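You operate a simulated robot arm through the tools that you are given. There is no shell and no other tool. Be economical: measure what you need, move in short steps, check, and stop when the job is done.

You run a simulated robot arm. Do the job below in one go: nothing can be reset, and whatever is moved stays where it is left.

Task
Bend the black horseshoe's long heel out to the red line.
Fine: wind the vice shut before you bend; bring the orange lever back and wind the vice open after; fingers clear of the jaw.

Only the result counts: the job must be done as asked and must still hold three seconds after the hand-in. Knocking over, shifting, dropping, spilling or breaking anything else fails it.

Robot
A 6-joint arm with a two-finger parallel gripper, fixed in place. Base frame: the origin is at the foot of the arm, x ahead of it, y to its left, z up. Readings come in mm, rad, newtons and seconds.
With the tool pointing down near the work surface it reaches from about 240 to 660 mm from the base axis. Its first joint turns from -1.152 to 1.152 rad. Payload 2.9 kg.
The TCP is the grasp point between the finger pads, 30 mm short of the fingertips. In the tool frame z runs along the fingers and y along their closing line. Largest opening 110 mm; finger width 20, thickness 10; the body of the gripper, 48 by 112 mm, starts 55 mm behind the TCP.
Orientation is that of the tool frame in the base frame, as a unit quaternion [x, y, z, w]. With the fingers straight down and closing along the base's y, the tool's x points along the base's -x, its y along +y and its z along -z.

Tools
- The arm moves only by the tool move_arm. Its argument "rows" is a list of rows, each an object (a shift or turn left out is 0, a gripper value left out holds the last) with "translation": the shift along the base's x, y, z in mm, a list of three; "dr": the turn, a rotation vector about the base's x, y, z in rad, a list of three; "grip": the finger opening in mm, from 0 to 110. In form: [{"translation": [x, y, z], "dr": [ax, ay, az], "grip": grip}, ...]. A call has 1 to 12 rows; each row is the pose to reach, as a shift and turn from the pose commanded when the call began. Rows are played at 5 a second. More than 50 mm and 0.15 rad between two rows, or a gripper value outside its range, and nothing of the call is played. Where a pose cannot be reached the arm comes as near as it can. A force on the tool above 50 N (or 10 N above the force at the start of the call, whichever is more), or a blocked arm, ends the call early, and 0.2 s more pass. The fingers move at their own pace (about 108 mm/s each) and stop on an object; they squeeze with about 33 N. The grip force told is the motor's: it shows also when the fingers shut on nothing. Time passes only in rows, and 0.2 s behind the last, so rows that repeat a pose let the fingers close. The reply holds the time, the measured pose of the TCP, the force on the tool along the base axes, the opening and the grip force, in the units named above and with some noise, with the torque about the TCP (base axes, N m) and any sound that the robot's microphone picked up.
- Cameras (640 x 400 px; columns grow to the right, rows downward): "scene" is fixed at [80.9, 432.4, 1395.8]; the picture's right is [-0.73, -0.68, 0.00], its down [-0.31, 0.33, -0.89] and it looks along [0.61, -0.65, -0.45] (base axes); focal length 342 px, centre (320, 200). "wrist" rides on the gripper at [72, 17, -103] in the tool frame; the picture's right is [-0.23, 0.97, 0.00], its down [-0.76, -0.18, -0.62] and it looks along [-0.61, -0.14, 0.78] (tool axes); focal length 222 px, centre (320, 200).
- camera(camera): a new picture of that camera. No time passes.
- pixel_to_xyz(camera, pixels): for up to 12 pixels [column, row] of the newest picture of that camera ("zoom" is the newest enlarged one), the place [x, y, z] in the base frame of the surface seen there, good to about 3 mm. No time passes.
- enlarge(camera, box): a new picture of the part [left, top, right, bottom] of that camera's present view, enlarged. No time passes.
- sign_off(): hands the job in; it is judged then, once.

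Go step by step. Measure first, check grasps and placings, and put right what went wrong. The budget is 80 turns and 54 pictures, counting those below and the enlarged ones. Unless the task says otherwise, let go and move clear before handing in, and close with one line.

The tools are called as a command line: name --argument value ..., lists and objects as JSON in quotes. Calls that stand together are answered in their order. move_arm: Moves the arm, as the interface text tells. Its arguments: {"type":"object","properties":{"rows":{"type":"array","items":{"type":"object","properties":{"translation":{"type":"array","items":{"type":"number"}},"dr":{"type":"array","items":{"type":"number"}},"grip":{"type":"number"}}}}},"required":["rows"]} The other tools are called the same way: camera (camera) takes a picture; pixel_to_xyz (camera, pixels) gives the place of the surface under pixels of a picture; enlarge (camera, box) takes an enlarged picture of a part of a camera's view; sign_off () hands the job in.

At the start:

```text
t: 0.0
tool_pos: [333.6, -207.6, 1201.3]
tool_rot: [0.001, 1.0, 0.0, 0.001]
force: [-0.5, 0.3, 0.5]
wrist_torque: [0.01, 0.0, 0.0]
finger_gap: 110.1
finger_force: 0.0
```

scene: 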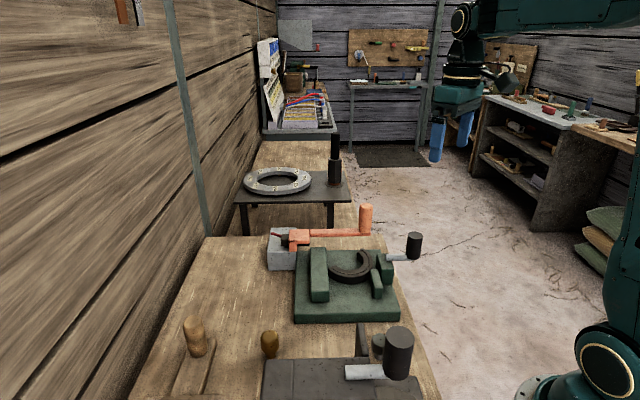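
wrist: 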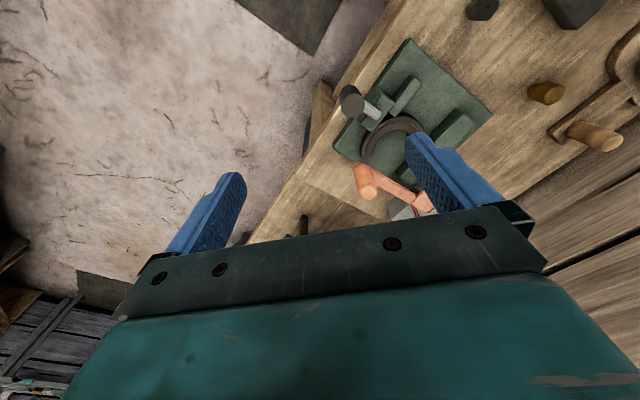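

The scene shows a green vice with the black horseshoe near (350,265), the vice crank near (412,245) and the orange lever near (365,218). I'll enlarge both views to see the details.

enlarge --camera "scene" --box '[250, 190, 440, 330]'

enlarge --camera "wrist" --box '[310, 30, 510, 230]'

```text
2.86 times, centred on (345, 260) of scene
```

zoom: 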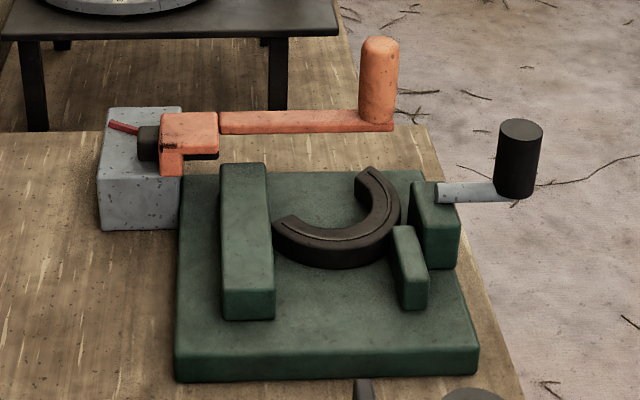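

```text
2.00 times, centred on (410, 130) of wrist
```

zoom: 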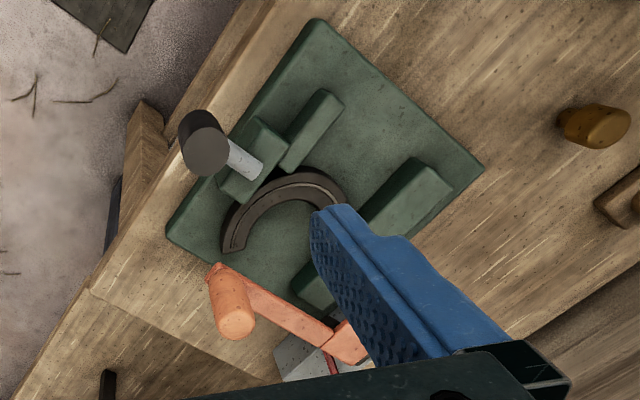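

The vice, horseshoe and lever show up, but the heel and red line around (285,237) are small. I'll enlarge there and measure points in the scene picture.

enlarge --camera "scene" --box '[262, 215, 342, 275]'

pixel_to_xyz --camera "scene" --pixels '[[365, 206], [362, 231], [320, 233], [305, 232], [284, 235], [275, 250], [319, 250], [335, 258], [360, 252], [376, 272], [386, 257], [414, 236]]'

enlarge --camera "scene" --box '[325, 215, 435, 300]'

```text
6.67 times, centred on (302, 245) of scene
```

zoom: 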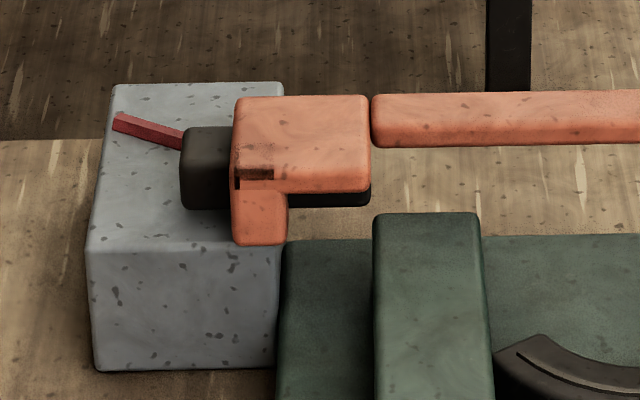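

```text
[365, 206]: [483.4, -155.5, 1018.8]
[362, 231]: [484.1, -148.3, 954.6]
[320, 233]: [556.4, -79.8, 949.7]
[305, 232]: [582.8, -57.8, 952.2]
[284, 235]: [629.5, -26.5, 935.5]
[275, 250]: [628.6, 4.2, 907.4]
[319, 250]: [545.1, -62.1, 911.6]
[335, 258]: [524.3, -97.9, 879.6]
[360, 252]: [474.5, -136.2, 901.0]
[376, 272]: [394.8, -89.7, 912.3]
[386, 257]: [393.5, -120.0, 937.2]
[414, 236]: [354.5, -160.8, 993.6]
```

```text
4.71 times, centred on (380, 258) of scene
```

zoom: 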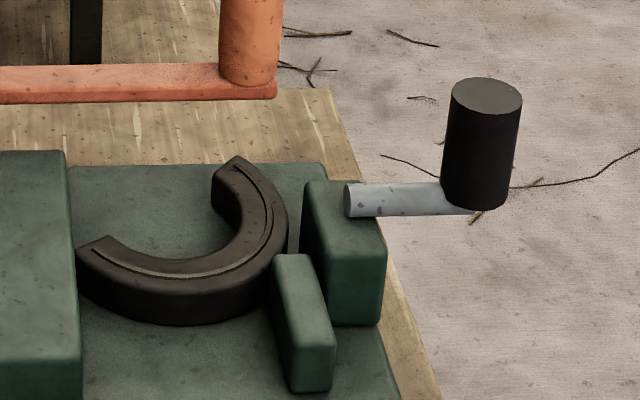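

The area near the grey block is hidden by a finger in the wrist view. I'll shift the arm at height to look in between the fingers.

move_arm --rows '[{"translation": [0, 40, 0]}, {"translation": [0, 80, 0]}, {"translation": [0, 120, 0]}, {"translation": [20, 150, 0]}]'

camera --camera "wrist"

enlarge --camera "wrist" --box '[220, 40, 420, 200]'

```text
t: 1.0
tool_pos: [355.0, -57.5, 1200.5]
tool_rot: [0.0, 1.0, -0.001, 0.0]
force: [-0.7, -0.1, -1.0]
wrist_torque: [-0.01, 0.0, 0.04]
finger_gap: 109.9
finger_force: 0.0
```

```text
47 pictures are left
```

wrist: 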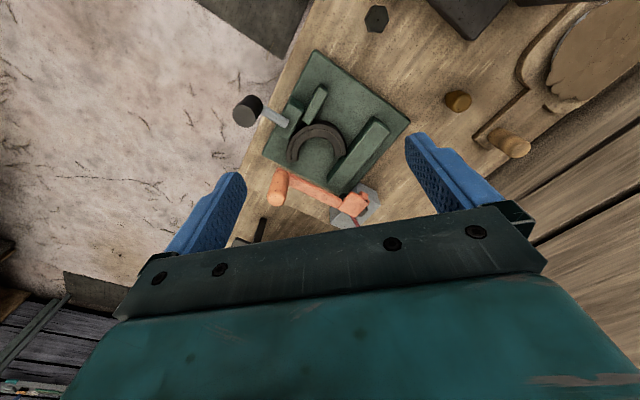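

```text
2.50 times, centred on (320, 120) of wrist
```

zoom: 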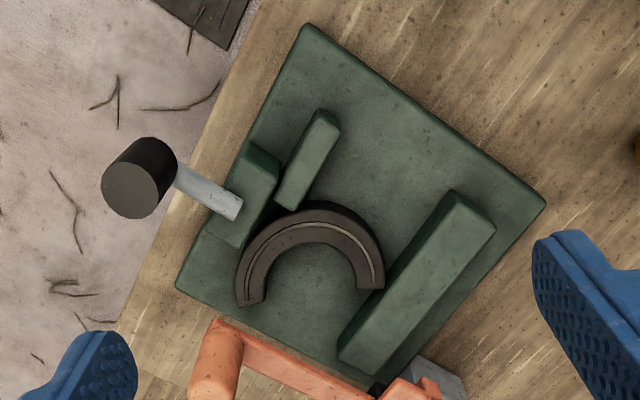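

The knob at (135,180) in the zoom drives the moving jaw, and the lever's head is cut off at the bottom. I'll move further ahead and down a bit to look at the grey block.

move_arm --rows '[{"translation": [35, 20, -20]}, {"translation": [70, 40, -45]}, {"translation": [105, 55, -70]}, {"translation": [115, 60, -80]}]'

camera --camera "wrist"

enlarge --camera "wrist" --box '[240, 80, 420, 220]'

```text
t: 2.0
tool_pos: [469.9, 4.1, 1121.5]
tool_rot: [0.0, 1.0, -0.001, 0.0]
force: [0.3, -0.4, 0.0]
wrist_torque: [0.01, 0.02, 0.01]
finger_gap: 110.3
finger_force: 0.1
```

```text
45 pictures are left
```

wrist: 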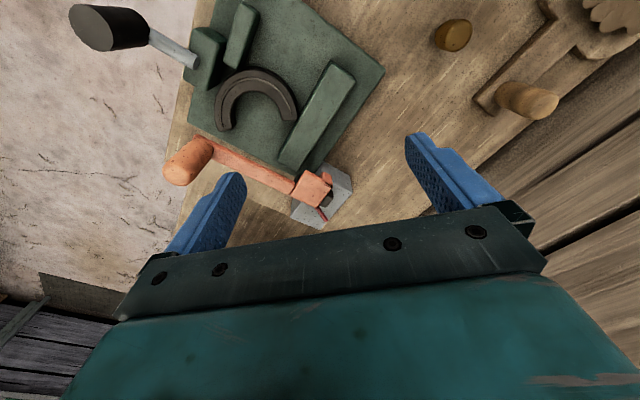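

```text
2.86 times, centred on (330, 150) of wrist
```

zoom: 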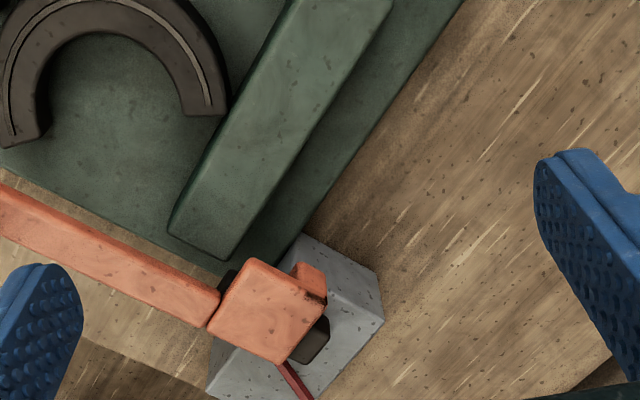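

The zoom shows a dark bar under the orange head, from (225,275) to (310,345), and the red line at (290,380). I'll measure these points and the vice parts.

pixel_to_xyz --camera "zoom" --pixels '[[310, 340], [318, 325], [226, 277], [280, 366], [305, 395], [265, 310], [305, 275], [370, 300], [220, 370], [205, 105], [20, 140], [320, 20]]'

pixel_to_xyz --camera "wrist" --pixels '[[345, 68], [293, 160], [245, 8], [232, 62], [212, 32], [195, 82], [150, 30], [190, 62], [255, 75], [222, 123], [287, 113], [245, 75]]'

pixel_to_xyz --camera "wrist" --pixels '[[110, 15], [75, 20], [180, 170], [205, 145], [290, 188], [385, 70], [190, 125], [310, 170], [325, 190], [325, 177], [345, 180], [250, 130]]'

```text
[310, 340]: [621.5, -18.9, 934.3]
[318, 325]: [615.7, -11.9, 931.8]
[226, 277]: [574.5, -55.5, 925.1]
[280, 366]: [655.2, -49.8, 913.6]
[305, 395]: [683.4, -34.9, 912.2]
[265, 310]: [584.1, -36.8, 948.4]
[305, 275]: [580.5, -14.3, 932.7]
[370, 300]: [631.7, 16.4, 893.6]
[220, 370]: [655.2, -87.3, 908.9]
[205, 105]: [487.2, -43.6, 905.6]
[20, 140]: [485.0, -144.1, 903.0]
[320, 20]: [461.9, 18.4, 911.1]
```

```text
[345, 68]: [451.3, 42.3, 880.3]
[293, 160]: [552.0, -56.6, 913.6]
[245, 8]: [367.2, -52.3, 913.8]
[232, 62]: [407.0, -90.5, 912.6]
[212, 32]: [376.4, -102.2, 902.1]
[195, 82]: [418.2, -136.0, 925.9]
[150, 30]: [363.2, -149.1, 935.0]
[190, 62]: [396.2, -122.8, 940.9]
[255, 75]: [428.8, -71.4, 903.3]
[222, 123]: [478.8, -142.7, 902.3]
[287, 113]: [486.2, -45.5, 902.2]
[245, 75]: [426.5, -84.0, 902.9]
```

```text
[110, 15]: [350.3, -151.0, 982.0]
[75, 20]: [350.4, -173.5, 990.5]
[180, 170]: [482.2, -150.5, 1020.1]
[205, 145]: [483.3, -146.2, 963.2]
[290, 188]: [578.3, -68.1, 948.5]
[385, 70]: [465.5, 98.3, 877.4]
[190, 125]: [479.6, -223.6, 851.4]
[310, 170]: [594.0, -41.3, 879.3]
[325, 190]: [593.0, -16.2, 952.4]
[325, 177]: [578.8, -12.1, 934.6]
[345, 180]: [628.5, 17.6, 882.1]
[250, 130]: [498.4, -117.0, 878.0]
```

The dark bar lies on the grey block at about (575,-55) to (621,-19), under the orange head. I need a closer look to tell whether it's part of the shoe, so I'll go lower beside it.

move_arm --rows '[{"translation": [25, 10, -30]}, {"translation": [50, 25, -60]}, {"translation": [70, 36, -90]}]'

camera --camera "wrist"

enlarge --camera "wrist" --box '[190, 90, 350, 230]'

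```text
t: 2.8
tool_pos: [540.3, 38.7, 1031.4]
tool_rot: [0.0, 1.0, 0.0, -0.001]
force: [0.4, -0.1, 0.6]
wrist_torque: [-0.01, -0.03, 0.0]
finger_gap: 109.9
finger_force: 0.1
```

```text
43 pictures are left
```

wrist: 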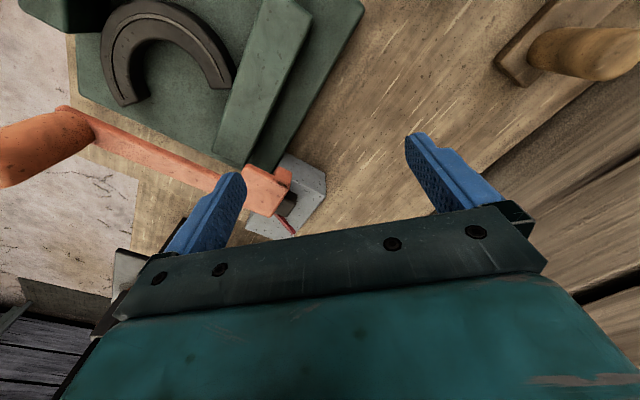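

```text
2.86 times, centred on (270, 160) of wrist
```

zoom: 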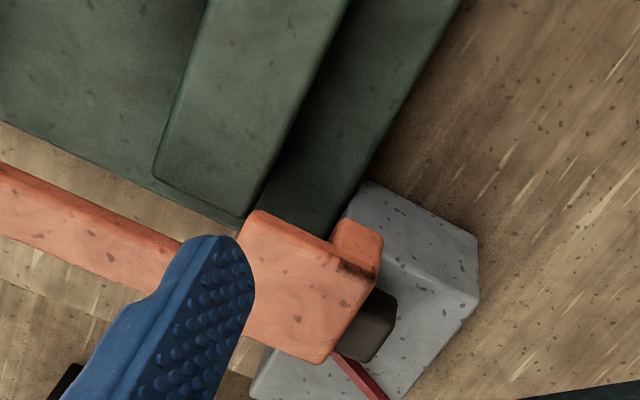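

The head still hides where the bar starts. I'll turn the hand a quarter turn while raised and look from the -y side, so I can see under the lever.

move_arm --rows '[{"translation": [0, 0, 40], "dr": [0, 0, 0.13]}, {"translation": [0, -20, 80], "dr": [0, 0, 0.26]}, {"translation": [0, -50, 110], "dr": [0, 0, 0.39]}, {"translation": [0, -80, 110], "dr": [0, 0, 0.52]}, {"translation": [0, -110, 110], "dr": [0, 0, 0.65]}, {"translation": [0, -140, 110], "dr": [0, 0, 0.78]}, {"translation": [0, -170, 110], "dr": [0, 0, 0.91]}, {"translation": [0, -190, 110], "dr": [0, 0, 1.04]}, {"translation": [0, -200, 110], "dr": [0, 0, 1.17]}, {"translation": [0, -200, 90], "dr": [0, 0, 1.3]}, {"translation": [0, -200, 70], "dr": [0, 0, 1.43]}, {"translation": [0, -200, 50], "dr": [0, 0, 1.56]}]'

camera --camera "wrist"

```text
t: 5.4
tool_pos: [538.5, -161.6, 1082.0]
tool_rot: [-0.704, 0.71, -0.001, 0.0]
force: [0.3, -0.3, 0.5]
wrist_torque: [-0.01, 0.04, 0.0]
finger_gap: 110.0
finger_force: 0.1
```

```text
41 pictures are left
```

wrist: 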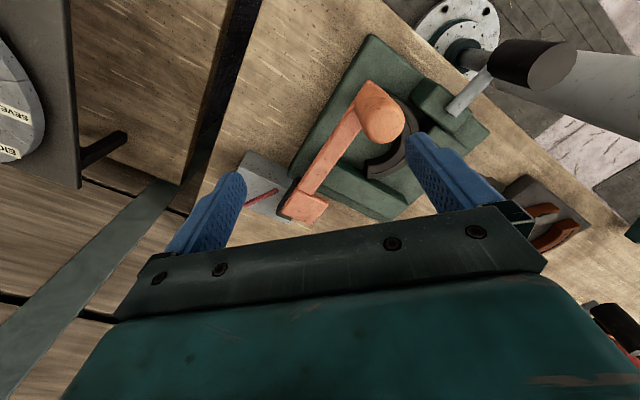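

enlarge --camera "wrist" --box '[230, 140, 350, 230]'

enlarge --camera "wrist" --box '[330, 30, 530, 200]'

```text
4.44 times, centred on (290, 185) of wrist
```

zoom: 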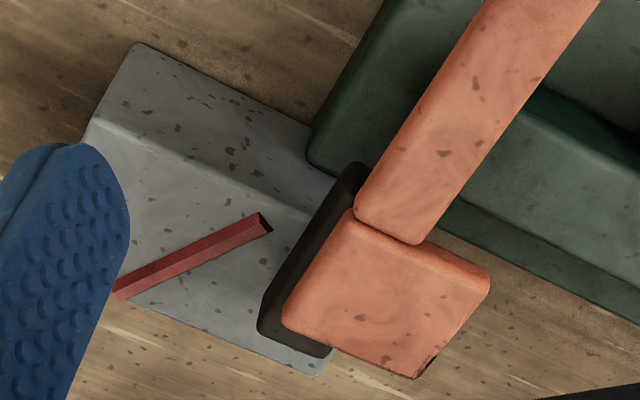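

```text
2.35 times, centred on (430, 115) of wrist
```

zoom: 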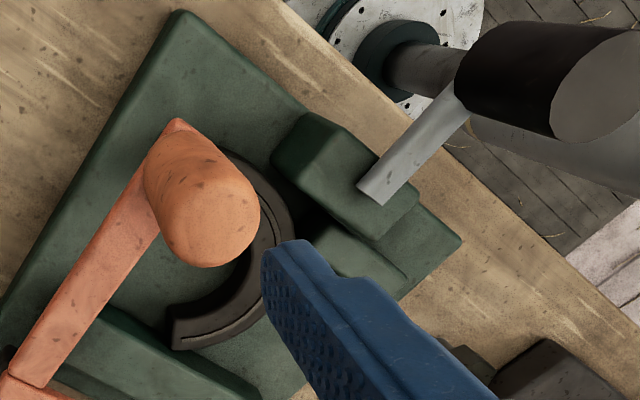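

From this side the red line (scene-left of the bar) clearly meets the bar near its vice end, so the bar must swing toward it. I'll measure the bar, line and crank here.

pixel_to_xyz --camera "wrist" --pixels '[[277, 191], [247, 203], [297, 180], [281, 211], [291, 219], [286, 194], [304, 206], [317, 195], [302, 191], [453, 111], [450, 100], [485, 70]]'

pixel_to_xyz --camera "zoom" --pixels '[[320, 130], [290, 160], [400, 210], [340, 225], [400, 265], [190, 330], [180, 345], [600, 90], [470, 90], [210, 210], [160, 140], [250, 160]]'

```text
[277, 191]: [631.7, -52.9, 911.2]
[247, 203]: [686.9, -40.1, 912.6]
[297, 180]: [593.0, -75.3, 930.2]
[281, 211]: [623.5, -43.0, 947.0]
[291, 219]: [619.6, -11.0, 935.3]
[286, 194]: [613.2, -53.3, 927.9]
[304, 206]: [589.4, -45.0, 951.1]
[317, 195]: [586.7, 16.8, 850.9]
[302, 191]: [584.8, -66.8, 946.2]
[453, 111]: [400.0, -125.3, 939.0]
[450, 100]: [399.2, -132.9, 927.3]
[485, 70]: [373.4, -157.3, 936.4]
```

```text
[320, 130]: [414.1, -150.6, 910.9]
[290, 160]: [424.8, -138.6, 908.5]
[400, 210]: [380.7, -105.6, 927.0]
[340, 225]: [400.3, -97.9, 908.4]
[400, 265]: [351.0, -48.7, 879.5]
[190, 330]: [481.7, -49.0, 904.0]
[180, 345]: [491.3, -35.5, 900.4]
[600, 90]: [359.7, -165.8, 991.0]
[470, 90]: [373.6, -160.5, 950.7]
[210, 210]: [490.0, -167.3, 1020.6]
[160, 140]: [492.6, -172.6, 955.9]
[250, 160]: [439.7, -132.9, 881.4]
```

The red line runs back through about (583,-65), the bar's vice end, so the bar has to swing roughly 33° clockwise with the lever. First the vice: I'll go above the crank knob at about (357,-163), with the closing line tangential to the crank.

move_arm --rows '[{"translation": [-32, 0, 5], "dr": [0, 0, -0.127], "grip": 80}, {"translation": [-64, 0, 5], "dr": [0, 0, -0.254]}, {"translation": [-96, 0, 5], "dr": [0, 0, -0.38]}, {"translation": [-128, 0, 5], "dr": [0, 0, -0.507]}, {"translation": [-155, -1, 5], "dr": [0, 0, -0.634]}, {"translation": [-182, -1, 5], "dr": [0, 0, -0.76]}, {"translation": [-182, -1, 5], "dr": [0, 0, -0.76]}]'

camera --camera "wrist"

enlarge --camera "scene" --box '[280, 170, 480, 320]'

```text
t: 7.0
tool_pos: [357.1, -161.6, 1085.3]
tool_rot: [-0.389, 0.921, 0.0, 0.0]
force: [-0.4, 0.9, 0.0]
wrist_torque: [0.01, 0.02, 0.0]
finger_gap: 79.8
finger_force: 0.1
```

```text
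38 pictures are left
```

wrist: 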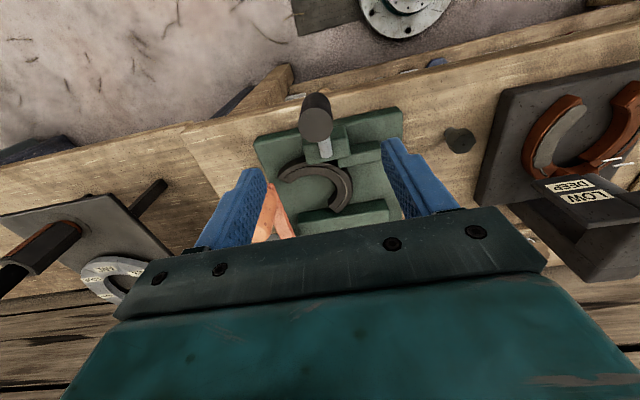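

```text
2.67 times, centred on (380, 245) of scene
```

zoom: 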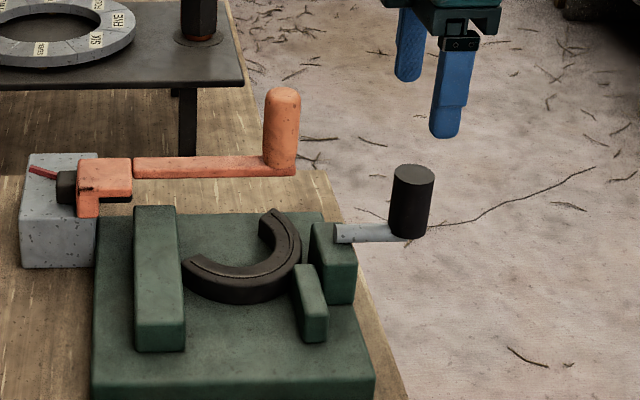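

The knob at (317,115) sits centred in front of the fingers. I'll lower over it, close, and check.

move_arm --rows '[{"translation": [0, -1, -35], "grip": 70}, {"translation": [0, -1, -70]}, {"translation": [0, -1, -107]}, {"translation": [0, -1, -107]}]'

enlarge --camera "scene" --box '[340, 170, 480, 290]'

camera --camera "wrist"

```text
t: 8.0
tool_pos: [357.4, -160.5, 979.5]
tool_rot: [-0.389, 0.921, -0.001, 0.0]
force: [-0.2, 0.7, -0.6]
wrist_torque: [0.02, 0.03, 0.01]
finger_gap: 70.0
finger_force: 0.0
```

```text
3.33 times, centred on (410, 230) of scene
```

zoom: 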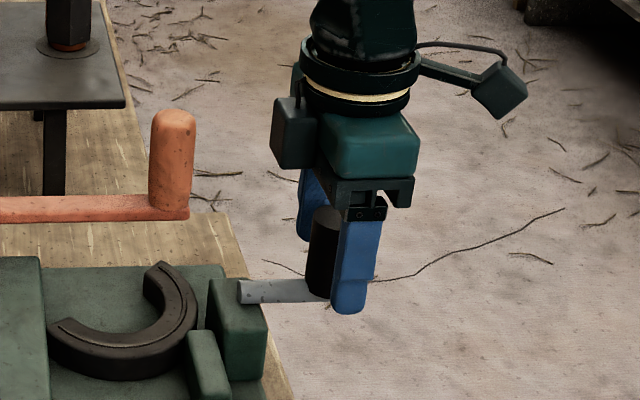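

```text
35 pictures are left
```

wrist: 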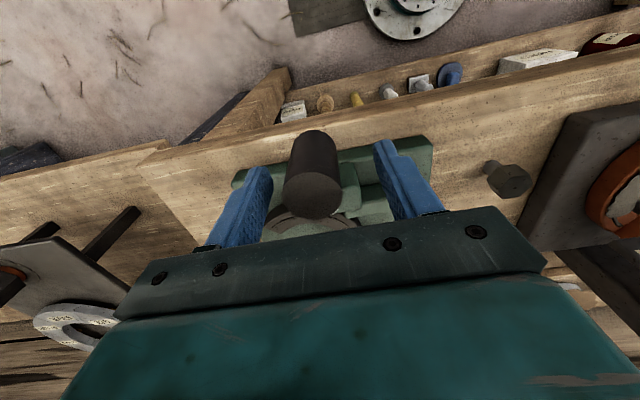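

The knob stands between the fingers; I'll close on it.

move_arm --rows '[{"grip": 20}, {"grip": 10}, {"grip": 10}]'

camera --camera "wrist"

```text
t: 8.8
tool_pos: [357.8, -160.6, 979.1]
tool_rot: [-0.389, 0.921, -0.001, 0.0]
force: [-0.6, -1.6, -4.2]
wrist_torque: [-0.09, -0.09, -0.02]
finger_gap: 31.6
finger_force: 44.9
```

```text
34 pictures are left
```

wrist: 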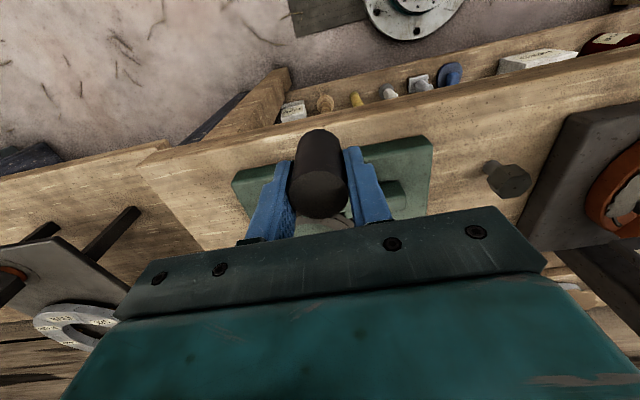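

Gripped: a 31 mm knob. I'll try a small clockwise turn about (397,-127) and watch the force.

move_arm --rows '[{"translation": [-2.4, 3.1, 0], "dr": [0, 0, -0.075]}, {"translation": [-4.6, 6.4, 0], "dr": [0, 0, -0.15]}, {"translation": [-6.6, 9.8, 0], "dr": [0, 0, -0.225]}, {"translation": [-8.3, 13.3, 0], "dr": [0, 0, -0.3]}]'

enlarge --camera "scene" --box '[280, 200, 440, 320]'

```text
t: 9.8
tool_pos: [348.5, -148.9, 978.8]
tool_rot: [-0.248, 0.969, 0.0, 0.0]
force: [-4.4, 4.2, 7.0]
wrist_torque: [0.12, 0.25, 0.38]
finger_gap: 31.8
finger_force: 45.6
```

```text
3.33 times, centred on (360, 260) of scene
```

zoom: 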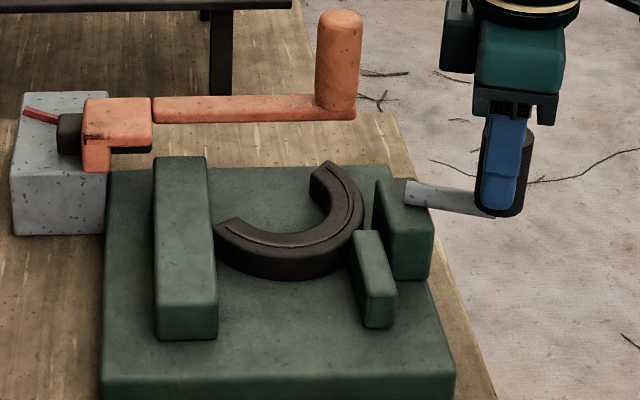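

The crank turns freely about its vertical axis and the thin jaw seems to have shifted slightly toward the shoe. I'll continue clockwise and compare.

move_arm --rows '[{"translation": [-2.6, 7.4, 0], "dr": [0, 0, -0.149]}, {"translation": [-4.0, 15.1, 0], "dr": [0, 0, -0.298]}, {"translation": [-4.3, 22.9, 0], "dr": [0, 0, -0.447]}, {"translation": [-3.3, 30.6, 0], "dr": [0, 0, -0.596]}, {"translation": [-1.3, 38.1, 0], "dr": [0, 0, -0.745]}, {"translation": [1.9, 45.3, 0], "dr": [0, 0, -0.894]}, {"translation": [6.1, 51.8, 0], "dr": [0, 0, -1.043]}, {"translation": [11.1, 57.7, 0], "dr": [0, 0, -1.19]}]'

enlarge --camera "scene" --box '[280, 200, 440, 320]'

```text
t: 11.6
tool_pos: [356.3, -88.6, 978.6]
tool_rot: [0.339, 0.941, 0.001, -0.004]
force: [-21.1, 17.6, 5.9]
wrist_torque: [0.52, 0.3, 0.02]
finger_gap: 31.7
finger_force: 45.2
```

```text
3.33 times, centred on (360, 260) of scene
```

zoom: 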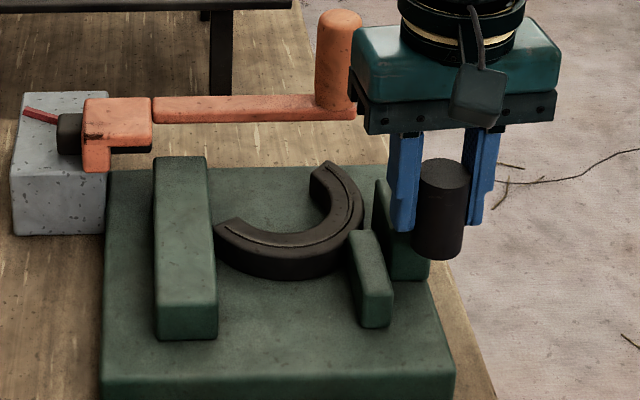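

The thin jaw has moved a few zoom pixels toward the shoe (corner 396→392), so clockwise closes it. The refitted axis is (393,-124.5) with R 51; I'll keep winding.

move_arm --rows '[{"translation": [2.4, 7.8, 0], "dr": [0, 0, -0.148]}, {"translation": [8.8, 12, 0], "dr": [0, 0, -0.298]}, {"translation": [15.8, 15.1, 0], "dr": [0, 0, -0.447]}, {"translation": [23.2, 17.1, 0], "dr": [0, 0, -0.596]}, {"translation": [30.8, 18, 0], "dr": [0, 0, -0.745]}, {"translation": [38.4, 17.8, 0], "dr": [0, 0, -0.894]}, {"translation": [46, 16.5, 0], "dr": [0, 0, -1.043]}, {"translation": [53.2, 14, 0], "dr": [0, 0, -1.19]}]'

enlarge --camera "scene" --box '[280, 200, 440, 320]'

```text
t: 13.4
tool_pos: [414.6, -75.7, 980.7]
tool_rot: [0.807, 0.591, 0.003, 0.0]
force: [8.8, 25.2, -8.0]
wrist_torque: [0.19, 0.14, 0.01]
finger_gap: 31.5
finger_force: 45.4
```

```text
3.33 times, centred on (360, 260) of scene
```

zoom: 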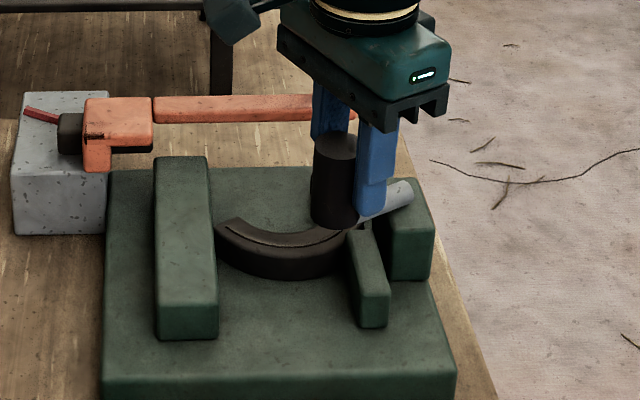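

Still closing (jaw corner 392→389) with the crank at about 66°. I'll carry on clockwise.

move_arm --rows '[{"translation": [8.8, 0.1, 0], "dr": [0, 0, -0.148]}, {"translation": [15.1, -4.6, 0], "dr": [0, 0, -0.298]}, {"translation": [20.7, -10.2, 0], "dr": [0, 0, -0.447]}, {"translation": [25.4, -16.5, 0], "dr": [0, 0, -0.596]}, {"translation": [29, -23.5, 0], "dr": [0, 0, -0.745]}, {"translation": [31.6, -30.9, 0], "dr": [0, 0, -0.894]}, {"translation": [33.1, -38.6, 0], "dr": [0, 0, -1.043]}, {"translation": [33.4, -46.5, 0], "dr": [0, 0, -1.19]}]'

enlarge --camera "scene" --box '[280, 200, 440, 320]'

```text
t: 15.1
tool_pos: [433.1, -120.2, 975.3]
tool_rot: [0.997, 0.079, -0.021, -0.003]
force: [-8.8, -0.3, -0.1]
wrist_torque: [-0.02, -0.02, -0.07]
finger_gap: 9.4
finger_force: 0.0
stopped in row 8: the force on the tool passed its limit at 55 N (the readings are from after the stop); the commanded pose is now the measured one
```

```text
3.33 times, centred on (360, 260) of scene
```

zoom: 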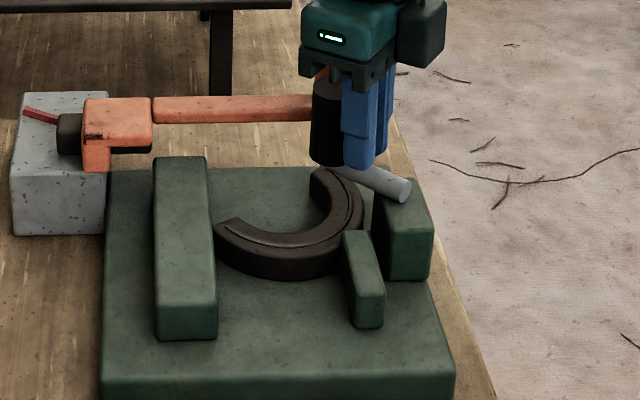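

The fingers slipped off the knob toward the axis and shut to 9 mm. I'll rise clear and look where the crank and jaw are.

move_arm --rows '[{"translation": [0, 0, 35]}, {"translation": [-20, 0, 70]}, {"translation": [-50, 0, 110], "grip": 70}, {"translation": [-80, 0, 140]}]'

camera --camera "wrist"

enlarge --camera "scene" --box '[300, 190, 430, 310]'

```text
t: 16.1
tool_pos: [352.8, -120.3, 1114.9]
tool_rot: [0.997, 0.079, -0.019, -0.003]
force: [-0.2, 0.6, 0.2]
wrist_torque: [0.05, 0.0, 0.01]
finger_gap: 70.0
finger_force: 0.0
```

```text
29 pictures are left
```

wrist: 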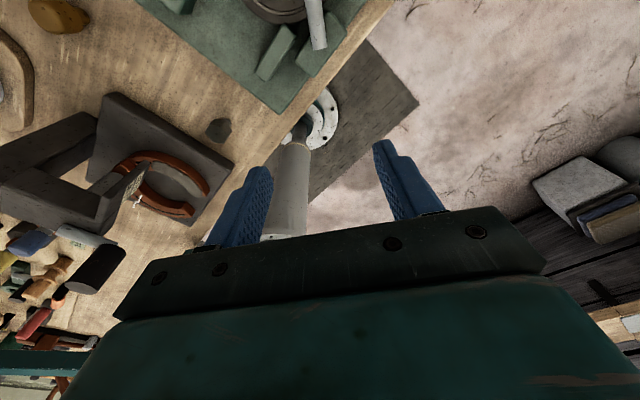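

```text
3.33 times, centred on (365, 250) of scene
```

zoom: 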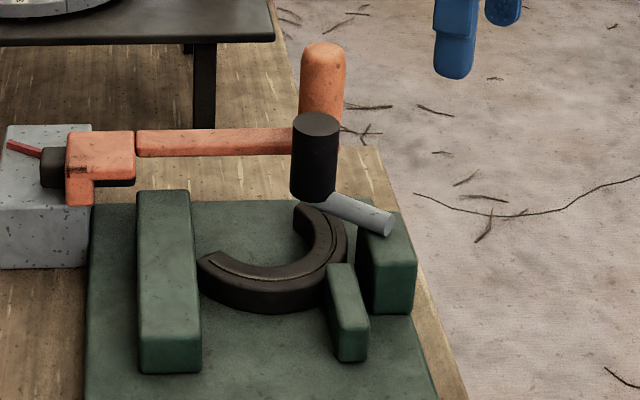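

The crank knob is now at zoom (315,155) and the thin jaw is near the shoe. I'll measure the knob and jaw faces in this picture.

pixel_to_xyz --camera "zoom" --pixels '[[316, 123], [388, 222], [335, 200], [340, 268], [333, 278], [348, 325], [322, 290], [325, 265], [308, 208], [205, 258], [195, 200], [170, 330]]'

```text
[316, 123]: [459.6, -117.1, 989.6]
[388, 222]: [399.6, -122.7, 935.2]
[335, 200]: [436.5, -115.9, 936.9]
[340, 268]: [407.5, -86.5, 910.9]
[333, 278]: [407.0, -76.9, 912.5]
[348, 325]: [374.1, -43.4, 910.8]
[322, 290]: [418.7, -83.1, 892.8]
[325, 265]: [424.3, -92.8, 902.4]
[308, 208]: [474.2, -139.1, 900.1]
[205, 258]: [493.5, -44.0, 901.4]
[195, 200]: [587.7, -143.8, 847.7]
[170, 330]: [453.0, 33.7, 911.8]
```

The knob is at (457,-117), with axis about (400.5,-125) and R 57.5, so I had been gripping it too far inward. I'll unwind the hand half a turn above it, ready for a fresh grasp.

move_arm --rows '[{"translation": [0, 0, 0], "dr": [0, -0.038, 0]}]'

move_arm --rows '[{"translation": [10, 0, 0], "dr": [0, 0, 0.145]}, {"translation": [20, 0, 0], "dr": [0, 0, 0.29]}, {"translation": [30, 0, 0], "dr": [0, 0, 0.435]}, {"translation": [40, 0, 0], "dr": [0, 0, 0.58]}, {"translation": [50, 0, 0], "dr": [0, 0, 0.725]}, {"translation": [60, 0, 0], "dr": [0, 0, 0.87]}, {"translation": [70, 0, 0], "dr": [0, 0, 1.015]}, {"translation": [80, 1, 0], "dr": [0, 0, 1.16]}, {"translation": [90, 2, 0], "dr": [0, 0, 1.305]}, {"translation": [100, 3, 0], "dr": [0, 0, 1.45]}, {"translation": [104, 3, -10], "dr": [0, 0, 1.59]}]'

move_arm --rows '[{"dr": [0, 0, 0.14]}, {"dr": [0, 0, 0.28]}, {"dr": [0, 0, 0.42]}, {"dr": [0, 0, 0.56]}, {"dr": [0, 0, 0.7]}, {"dr": [0, 0, 0.84]}, {"dr": [0, 0, 0.98]}, {"dr": [0, 0, 1.12]}, {"dr": [0, 0, 1.26]}, {"dr": [0, 0, 1.4]}, {"dr": [0, 0, 1.54]}]'

```text
t: 16.5
tool_pos: [354.0, -120.9, 1116.2]
tool_rot: [0.997, 0.079, -0.001, -0.002]
force: [0.4, -0.3, 0.2]
wrist_torque: [0.03, -0.01, 0.02]
finger_gap: 70.1
finger_force: 0.1
```

```text
t: 18.9
tool_pos: [457.9, -117.6, 1105.9]
tool_rot: [0.64, 0.768, -0.001, -0.001]
force: [0.3, 0.5, 0.3]
wrist_torque: [0.0, -0.02, 0.0]
finger_gap: 70.1
finger_force: 0.1
```

```text
t: 21.3
tool_pos: [457.3, -118.3, 1105.5]
tool_rot: [-0.074, 0.997, -0.001, -0.001]
force: [-0.6, 0.1, -0.8]
wrist_torque: [0.01, -0.01, -0.02]
finger_gap: 70.0
finger_force: 0.1
```

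Yaw is 0.15 and tilt is gone. I'll descend over the knob with a 52 mm opening (clear of the lever handle at x≥472) and close.

move_arm --rows '[{"translation": [0, 0.5, -30], "grip": 52}, {"translation": [0, 0.5, -65]}, {"translation": [0, 0.5, -100]}, {"translation": [0, 0.5, -127]}, {"translation": [0, 0.5, -127], "grip": 15}, {"translation": [0, 0.5, -127], "grip": 15}, {"translation": [0, 0.5, -127], "grip": 15}]'

camera --camera "wrist"

```text
t: 22.1
tool_pos: [459.8, -117.0, 1020.6]
tool_rot: [-0.071, 0.997, -0.007, 0.011]
force: [-2.1, 1.5, 11.1]
wrist_torque: [-0.22, 0.04, -0.06]
finger_gap: 50.9
finger_force: 0.0
stopped in row 4: the force on the tool passed its limit at 89 N (the readings are from after the stop); the commanded pose is now the measured one
```

```text
27 pictures are left
```

wrist: 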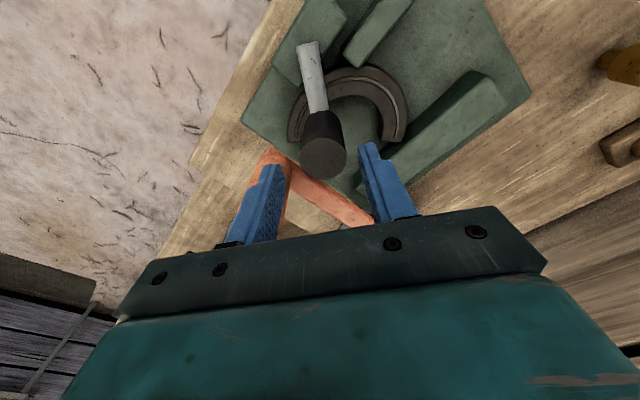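

The -y finger brushed the lever handle going down: in the wrist view it overlaps orange at (272,165). I'll lift, yaw so that finger passes further from the handle, narrow the opening, and check that the lever hasn't shifted.

move_arm --rows '[{"translation": [-1, 0, 30]}, {"translation": [-2, 0, 70], "dr": [0, 0, -0.15]}, {"translation": [-2.5, 0, 70], "dr": [0, 0, -0.3], "grip": 44}, {"translation": [-2.5, 0, 70], "dr": [0, 0, -0.32], "grip": 44}]'

camera --camera "wrist"

enlarge --camera "scene" --box '[280, 200, 440, 320]'

```text
t: 23.1
tool_pos: [458.5, -119.1, 1088.9]
tool_rot: [0.091, 0.996, -0.008, 0.008]
force: [-0.7, 0.2, 0.5]
wrist_torque: [0.01, 0.03, 0.01]
finger_gap: 43.9
finger_force: 0.2
```

```text
26 pictures are left
```

wrist: 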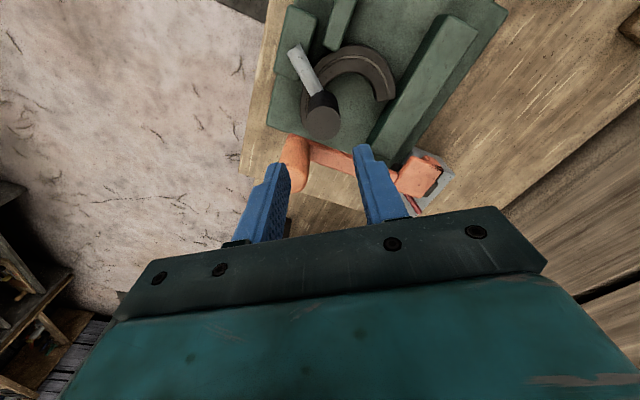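

```text
3.33 times, centred on (360, 260) of scene
```

zoom: 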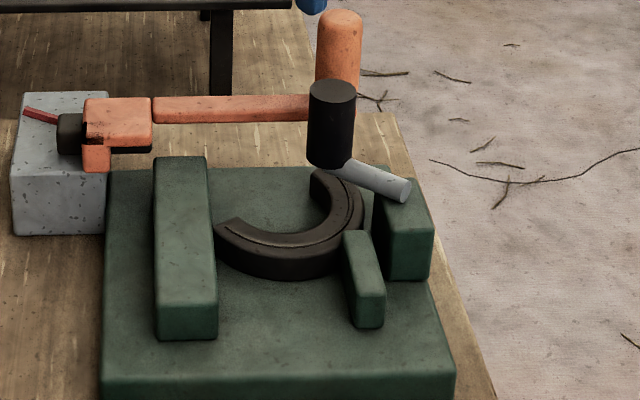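

The lever looks unmoved. I'll measure the knob top and the lever handle precisely from this wrist view before descending.

pixel_to_xyz --camera "wrist" --pixels '[[321, 122], [307, 122], [336, 122], [321, 133], [295, 170], [283, 165], [292, 145], [302, 155], [297, 50], [311, 85]]'

```text
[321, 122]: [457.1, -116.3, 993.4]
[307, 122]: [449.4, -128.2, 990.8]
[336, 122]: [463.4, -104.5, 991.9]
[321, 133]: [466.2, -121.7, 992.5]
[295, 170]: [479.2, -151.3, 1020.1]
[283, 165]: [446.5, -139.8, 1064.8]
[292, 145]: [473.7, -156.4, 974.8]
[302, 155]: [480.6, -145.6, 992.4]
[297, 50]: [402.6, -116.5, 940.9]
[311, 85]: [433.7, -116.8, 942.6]
```

The knob centre is (456.7,-116.5) and the handle edge is about (474,-156). I'll correct the tilt and position, then descend and close.

move_arm --rows '[{"translation": [-2, 2.6, 0], "dr": [0.017, 0.0145, 0]}, {"translation": [-2, 2.6, -35], "dr": [0.017, 0.0145, 0]}, {"translation": [-2, 2.6, -60], "dr": [0.017, 0.0145, 0]}, {"translation": [-2, 2.6, -85], "dr": [0.017, 0.0145, 0]}, {"translation": [-2, 2.6, -111], "dr": [0.017, 0.0145, 0]}, {"translation": [-2, 2.6, -111], "dr": [0.017, 0.0145, 0], "grip": 15}, {"translation": [-2, 2.6, -111], "dr": [0.017, 0.0145, 0], "grip": 15}]'

```text
t: 24.8
tool_pos: [456.9, -116.2, 976.8]
tool_rot: [0.089, 0.996, 0.0, -0.001]
force: [-1.3, -0.4, 5.4]
wrist_torque: [0.13, 0.63, -0.01]
finger_gap: 31.6
finger_force: 44.8
```

Firm grip on the knob's centre. I'll continue clockwise in small steps on the corrected circle.

move_arm --rows '[{"translation": [0.6, -5.6, 0], "dr": [0, 0, -0.1]}, {"translation": [0.6, -11.3, 0], "dr": [0, 0, -0.2]}, {"translation": [0.1, -16.9, 0], "dr": [0, 0, -0.3]}, {"translation": [-1, -22.5, 0], "dr": [0, 0, -0.4]}]'

enlarge --camera "scene" --box '[280, 200, 440, 320]'

```text
t: 25.8
tool_pos: [455.2, -138.4, 977.9]
tool_rot: [0.286, 0.958, 0.0, 0.001]
force: [-1.7, -6.2, -5.6]
wrist_torque: [-0.42, -0.59, 0.35]
finger_gap: 31.6
finger_force: 45.4
```

```text
3.33 times, centred on (360, 260) of scene
```

zoom: 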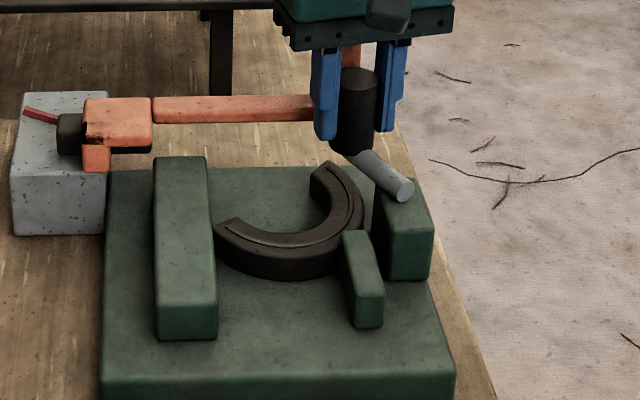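

No resistance yet, and the crank is at −14°. To keep the fingers off the lever handle on the next arc, I'll re-grip with the closing line turned +0.5 rad.

move_arm --rows '[{"grip": 44}, {"grip": 44, "dr": [0, 0, 0.13]}, {"grip": 44, "dr": [0, 0, 0.26]}, {"grip": 44, "dr": [0, 0, 0.39]}, {"grip": 44, "dr": [0, 0, 0.5]}, {"grip": 15, "dr": [0, 0, 0.5]}, {"grip": 15, "dr": [0, 0, 0.5]}]'

move_arm --rows '[{"translation": [-1.7, -5.4, 0], "dr": [0, 0, -0.1]}, {"translation": [-3.9, -10.7, 0], "dr": [0, 0, -0.2]}, {"translation": [-6.5, -15.7, 0], "dr": [0, 0, -0.3]}, {"translation": [-9.7, -20.4, 0], "dr": [0, 0, -0.4]}, {"translation": [-13.3, -24.7, 0], "dr": [0, 0, -0.5]}, {"translation": [-17.3, -28.7, 0], "dr": [0, 0, -0.6]}]'

enlarge --camera "scene" --box '[280, 200, 440, 320]'

```text
t: 27.4
tool_pos: [455.7, -139.1, 979.0]
tool_rot: [0.039, 0.999, 0.0, 0.0]
force: [3.1, 0.7, 0.1]
wrist_torque: [0.01, -0.29, -0.05]
finger_gap: 31.6
finger_force: 45.2
```

```text
t: 28.8
tool_pos: [439.2, -167.2, 977.6]
tool_rot: [0.334, 0.943, 0.0, 0.0]
force: [-3.8, -2.6, 5.5]
wrist_torque: [0.22, 0.34, 0.3]
finger_gap: 31.5
finger_force: 45.2
```

```text
3.33 times, centred on (360, 260) of scene
```

zoom: 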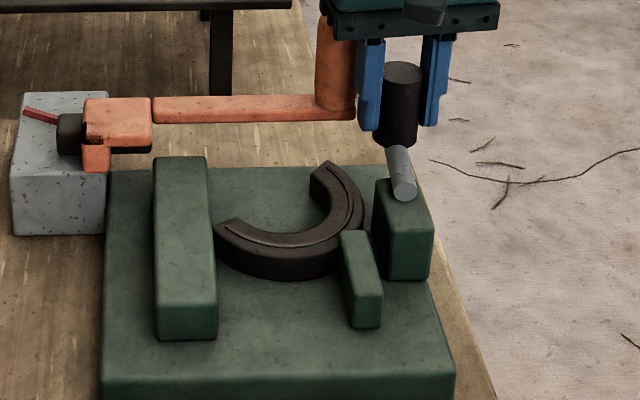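

Still light, and the jaw corner has gone 386→382. I'll wind on toward a full turn.

move_arm --rows '[{"translation": [-6.3, -4.9, 0], "dr": [0, 0, -0.14]}, {"translation": [-13.2, -8.9, 0], "dr": [0, 0, -0.28]}, {"translation": [-20.7, -11.9, 0], "dr": [0, 0, -0.42]}, {"translation": [-28.4, -13.8, 0], "dr": [0, 0, -0.56]}, {"translation": [-36.3, -14.6, 0], "dr": [0, 0, -0.7]}, {"translation": [-44.3, -14.3, 0], "dr": [0, 0, -0.84]}, {"translation": [-52.1, -12.9, 0], "dr": [0, 0, -0.98]}, {"translation": [-59.7, -10.3, 0], "dr": [0, 0, -1.12]}, {"translation": [-66.9, -6.8, 0], "dr": [0, 0, -1.26]}, {"translation": [-73.4, -2.3, 0], "dr": [0, 0, -1.4]}, {"translation": [-79.3, 3, 0], "dr": [0, 0, -1.54]}]'

enlarge --camera "scene" --box '[280, 200, 440, 320]'

```text
t: 31.1
tool_pos: [358.4, -164.4, 978.6]
tool_rot: [0.896, 0.443, 0.0, 0.0]
force: [-9.1, -5.1, 4.8]
wrist_torque: [0.53, -0.24, 0.21]
finger_gap: 31.7
finger_force: 45.1
```

```text
3.33 times, centred on (360, 260) of scene
```

zoom: 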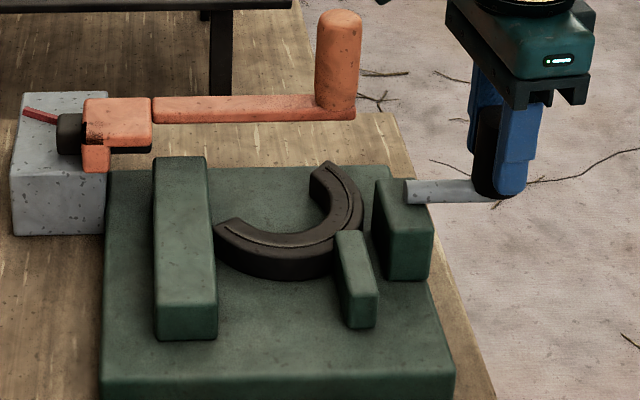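

One full turn has moved the jaw about 11 mm (corner 396→378), with no resistance yet. I'll measure the remaining gap.

pixel_to_xyz --camera "zoom" --pixels '[[345, 235], [360, 235], [352, 290], [372, 290], [336, 242], [325, 250], [318, 262], [350, 185], [325, 168], [228, 228], [217, 235], [195, 300]]'

camera --camera "wrist"

```text
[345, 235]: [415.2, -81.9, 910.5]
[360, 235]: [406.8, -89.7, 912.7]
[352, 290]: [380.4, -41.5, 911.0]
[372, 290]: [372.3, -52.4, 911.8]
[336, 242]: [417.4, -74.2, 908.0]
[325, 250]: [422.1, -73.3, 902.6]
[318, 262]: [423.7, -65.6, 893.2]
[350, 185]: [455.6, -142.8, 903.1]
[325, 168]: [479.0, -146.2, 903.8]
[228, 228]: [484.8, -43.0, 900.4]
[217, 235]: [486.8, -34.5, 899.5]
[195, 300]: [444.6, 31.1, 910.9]
```

```text
21 pictures are left
```

wrist: 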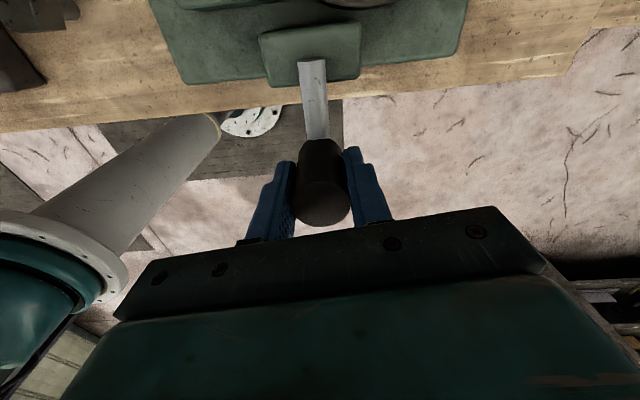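

The jaw front is now about n=234, a few mm short of the shoe's flank (~238–245). I'll wind on with the hand turning at half rate to save wrist travel.

move_arm --rows '[{"translation": [-5.1, 6.1, 0], "dr": [0, 0, -0.07]}, {"translation": [-9.3, 12.9, 0], "dr": [0, 0, -0.14]}, {"translation": [-12.5, 20.3, 0], "dr": [0, 0, -0.21]}, {"translation": [-14.6, 27.9, 0], "dr": [0, 0, -0.28]}, {"translation": [-15.7, 35.8, 0], "dr": [0, 0, -0.35]}, {"translation": [-15.6, 43.8, 0], "dr": [0, 0, -0.42]}, {"translation": [-14.5, 51.6, 0], "dr": [0, 0, -0.49]}, {"translation": [-12.2, 59.4, 0], "dr": [0, 0, -0.56]}, {"translation": [-8.9, 66.6, 0], "dr": [0, 0, -0.63]}, {"translation": [-4.6, 73.3, 0], "dr": [0, 0, -0.7]}, {"translation": [0.5, 79.4, 0], "dr": [0, 0, -0.77]}]'

enlarge --camera "scene" --box '[280, 200, 440, 320]'

```text
t: 31.8
tool_pos: [355.5, -159.2, 978.7]
tool_rot: [0.924, 0.382, 0.004, 0.011]
force: [10.5, -10.7, -10.6]
wrist_torque: [0.73, 0.78, 0.22]
finger_gap: 32.1
finger_force: 45.0
stopped in row 3: the force on the tool passed its limit at 59 N (the readings are from after the stop); the commanded pose is now the measured one
```

```text
3.33 times, centred on (360, 260) of scene
```

zoom: 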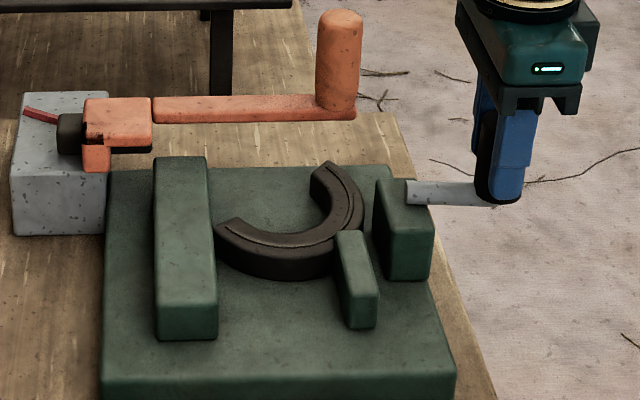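

The crank stalled solidly at −143°, one full turn, so the vice is shut. I'll let go, rise and move over the lever handle at (487,-158).

move_arm --rows '[{"translation": [0, 0, 0], "grip": 60}, {"translation": [0, 0, 2], "grip": 60, "dr": [0.017, 0.016, 0]}, {"translation": [0, 0, 45], "dr": [0.017, 0.016, 0]}, {"translation": [0, 0, 90], "dr": [0.017, 0.016, 0]}, {"translation": [40, 0, 115], "dr": [0.017, 0.016, 0]}, {"translation": [85, 0, 115], "dr": [0.017, 0.016, 0]}, {"translation": [131, 1, 115], "dr": [0.017, 0.016, 0]}, {"translation": [131, 1, 115], "dr": [0.017, 0.016, 0]}]'

camera --camera "wrist"

```text
t: 33.6
tool_pos: [486.9, -156.3, 1094.3]
tool_rot: [0.924, 0.382, 0.0, -0.003]
force: [1.3, -0.9, -0.5]
wrist_torque: [0.0, 0.0, -0.06]
finger_gap: 59.6
finger_force: 0.0
```

```text
19 pictures are left
```

wrist: 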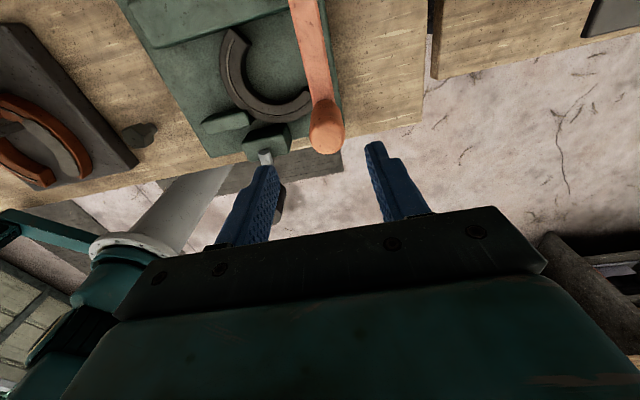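

pixel_to_xyz --camera "wrist" --pixels '[[327, 137], [312, 137], [342, 137], [327, 150], [327, 125], [326, 98], [315, 60], [305, 20], [322, 100]]'

```text
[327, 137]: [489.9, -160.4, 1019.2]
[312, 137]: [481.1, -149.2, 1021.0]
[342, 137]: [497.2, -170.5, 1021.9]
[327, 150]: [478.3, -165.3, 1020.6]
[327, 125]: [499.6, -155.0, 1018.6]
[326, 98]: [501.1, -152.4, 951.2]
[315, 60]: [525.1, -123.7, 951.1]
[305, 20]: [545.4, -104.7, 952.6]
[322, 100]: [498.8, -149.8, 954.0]
```

The handle centre is (489,-160), about 27 mm thick, and the arm points at the pivot (583,-65), R≈134. I'll descend and grip it.

move_arm --rows '[{"translation": [2, -3.7, 0], "grip": 50}, {"translation": [2, -3.7, -35]}, {"translation": [2, -3.7, -65]}, {"translation": [2, -3.7, -97]}, {"translation": [2, -3.7, -97], "grip": 10}, {"translation": [2, -3.7, -97], "grip": 10}, {"translation": [2, -3.7, -97], "grip": 10}]'

```text
t: 35.2
tool_pos: [488.7, -161.4, 996.9]
tool_rot: [0.924, 0.382, 0.001, -0.002]
force: [-3.6, -0.7, -3.9]
wrist_torque: [-0.8, -1.27, 0.29]
finger_gap: 31.7
finger_force: 44.5
```

Gripped. I'll swing the lever clockwise 16° as a first step and look.

move_arm --rows '[{"translation": [-3.3, 3.3, 0], "dr": [0, 0, -0.035]}, {"translation": [-6.6, 6.8, 0], "dr": [0, 0, -0.07]}, {"translation": [-12.6, 14.1, 0], "dr": [0, 0, -0.14]}, {"translation": [-18.1, 21.7, 0], "dr": [0, 0, -0.21]}, {"translation": [-23, 29.8, 0], "dr": [0, 0, -0.28]}]'

enlarge --camera "scene" --box '[260, 200, 420, 300]'

```text
t: 36.4
tool_pos: [465.7, -130.8, 997.1]
tool_rot: [0.968, 0.251, 0.001, -0.002]
force: [5.8, 1.2, -16.6]
wrist_torque: [-0.9, -1.4, -0.04]
finger_gap: 31.5
finger_force: 45.2
```

```text
4.00 times, centred on (340, 250) of scene
```

zoom: 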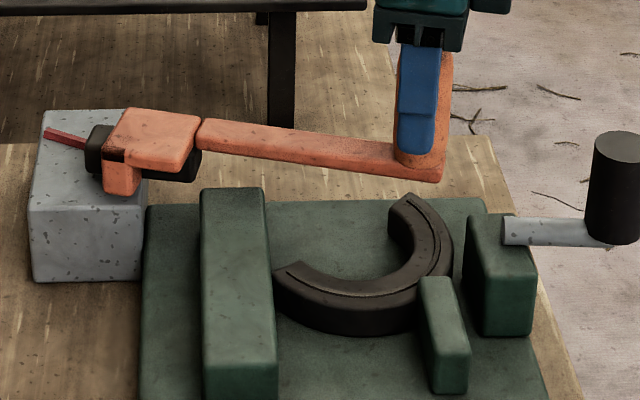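

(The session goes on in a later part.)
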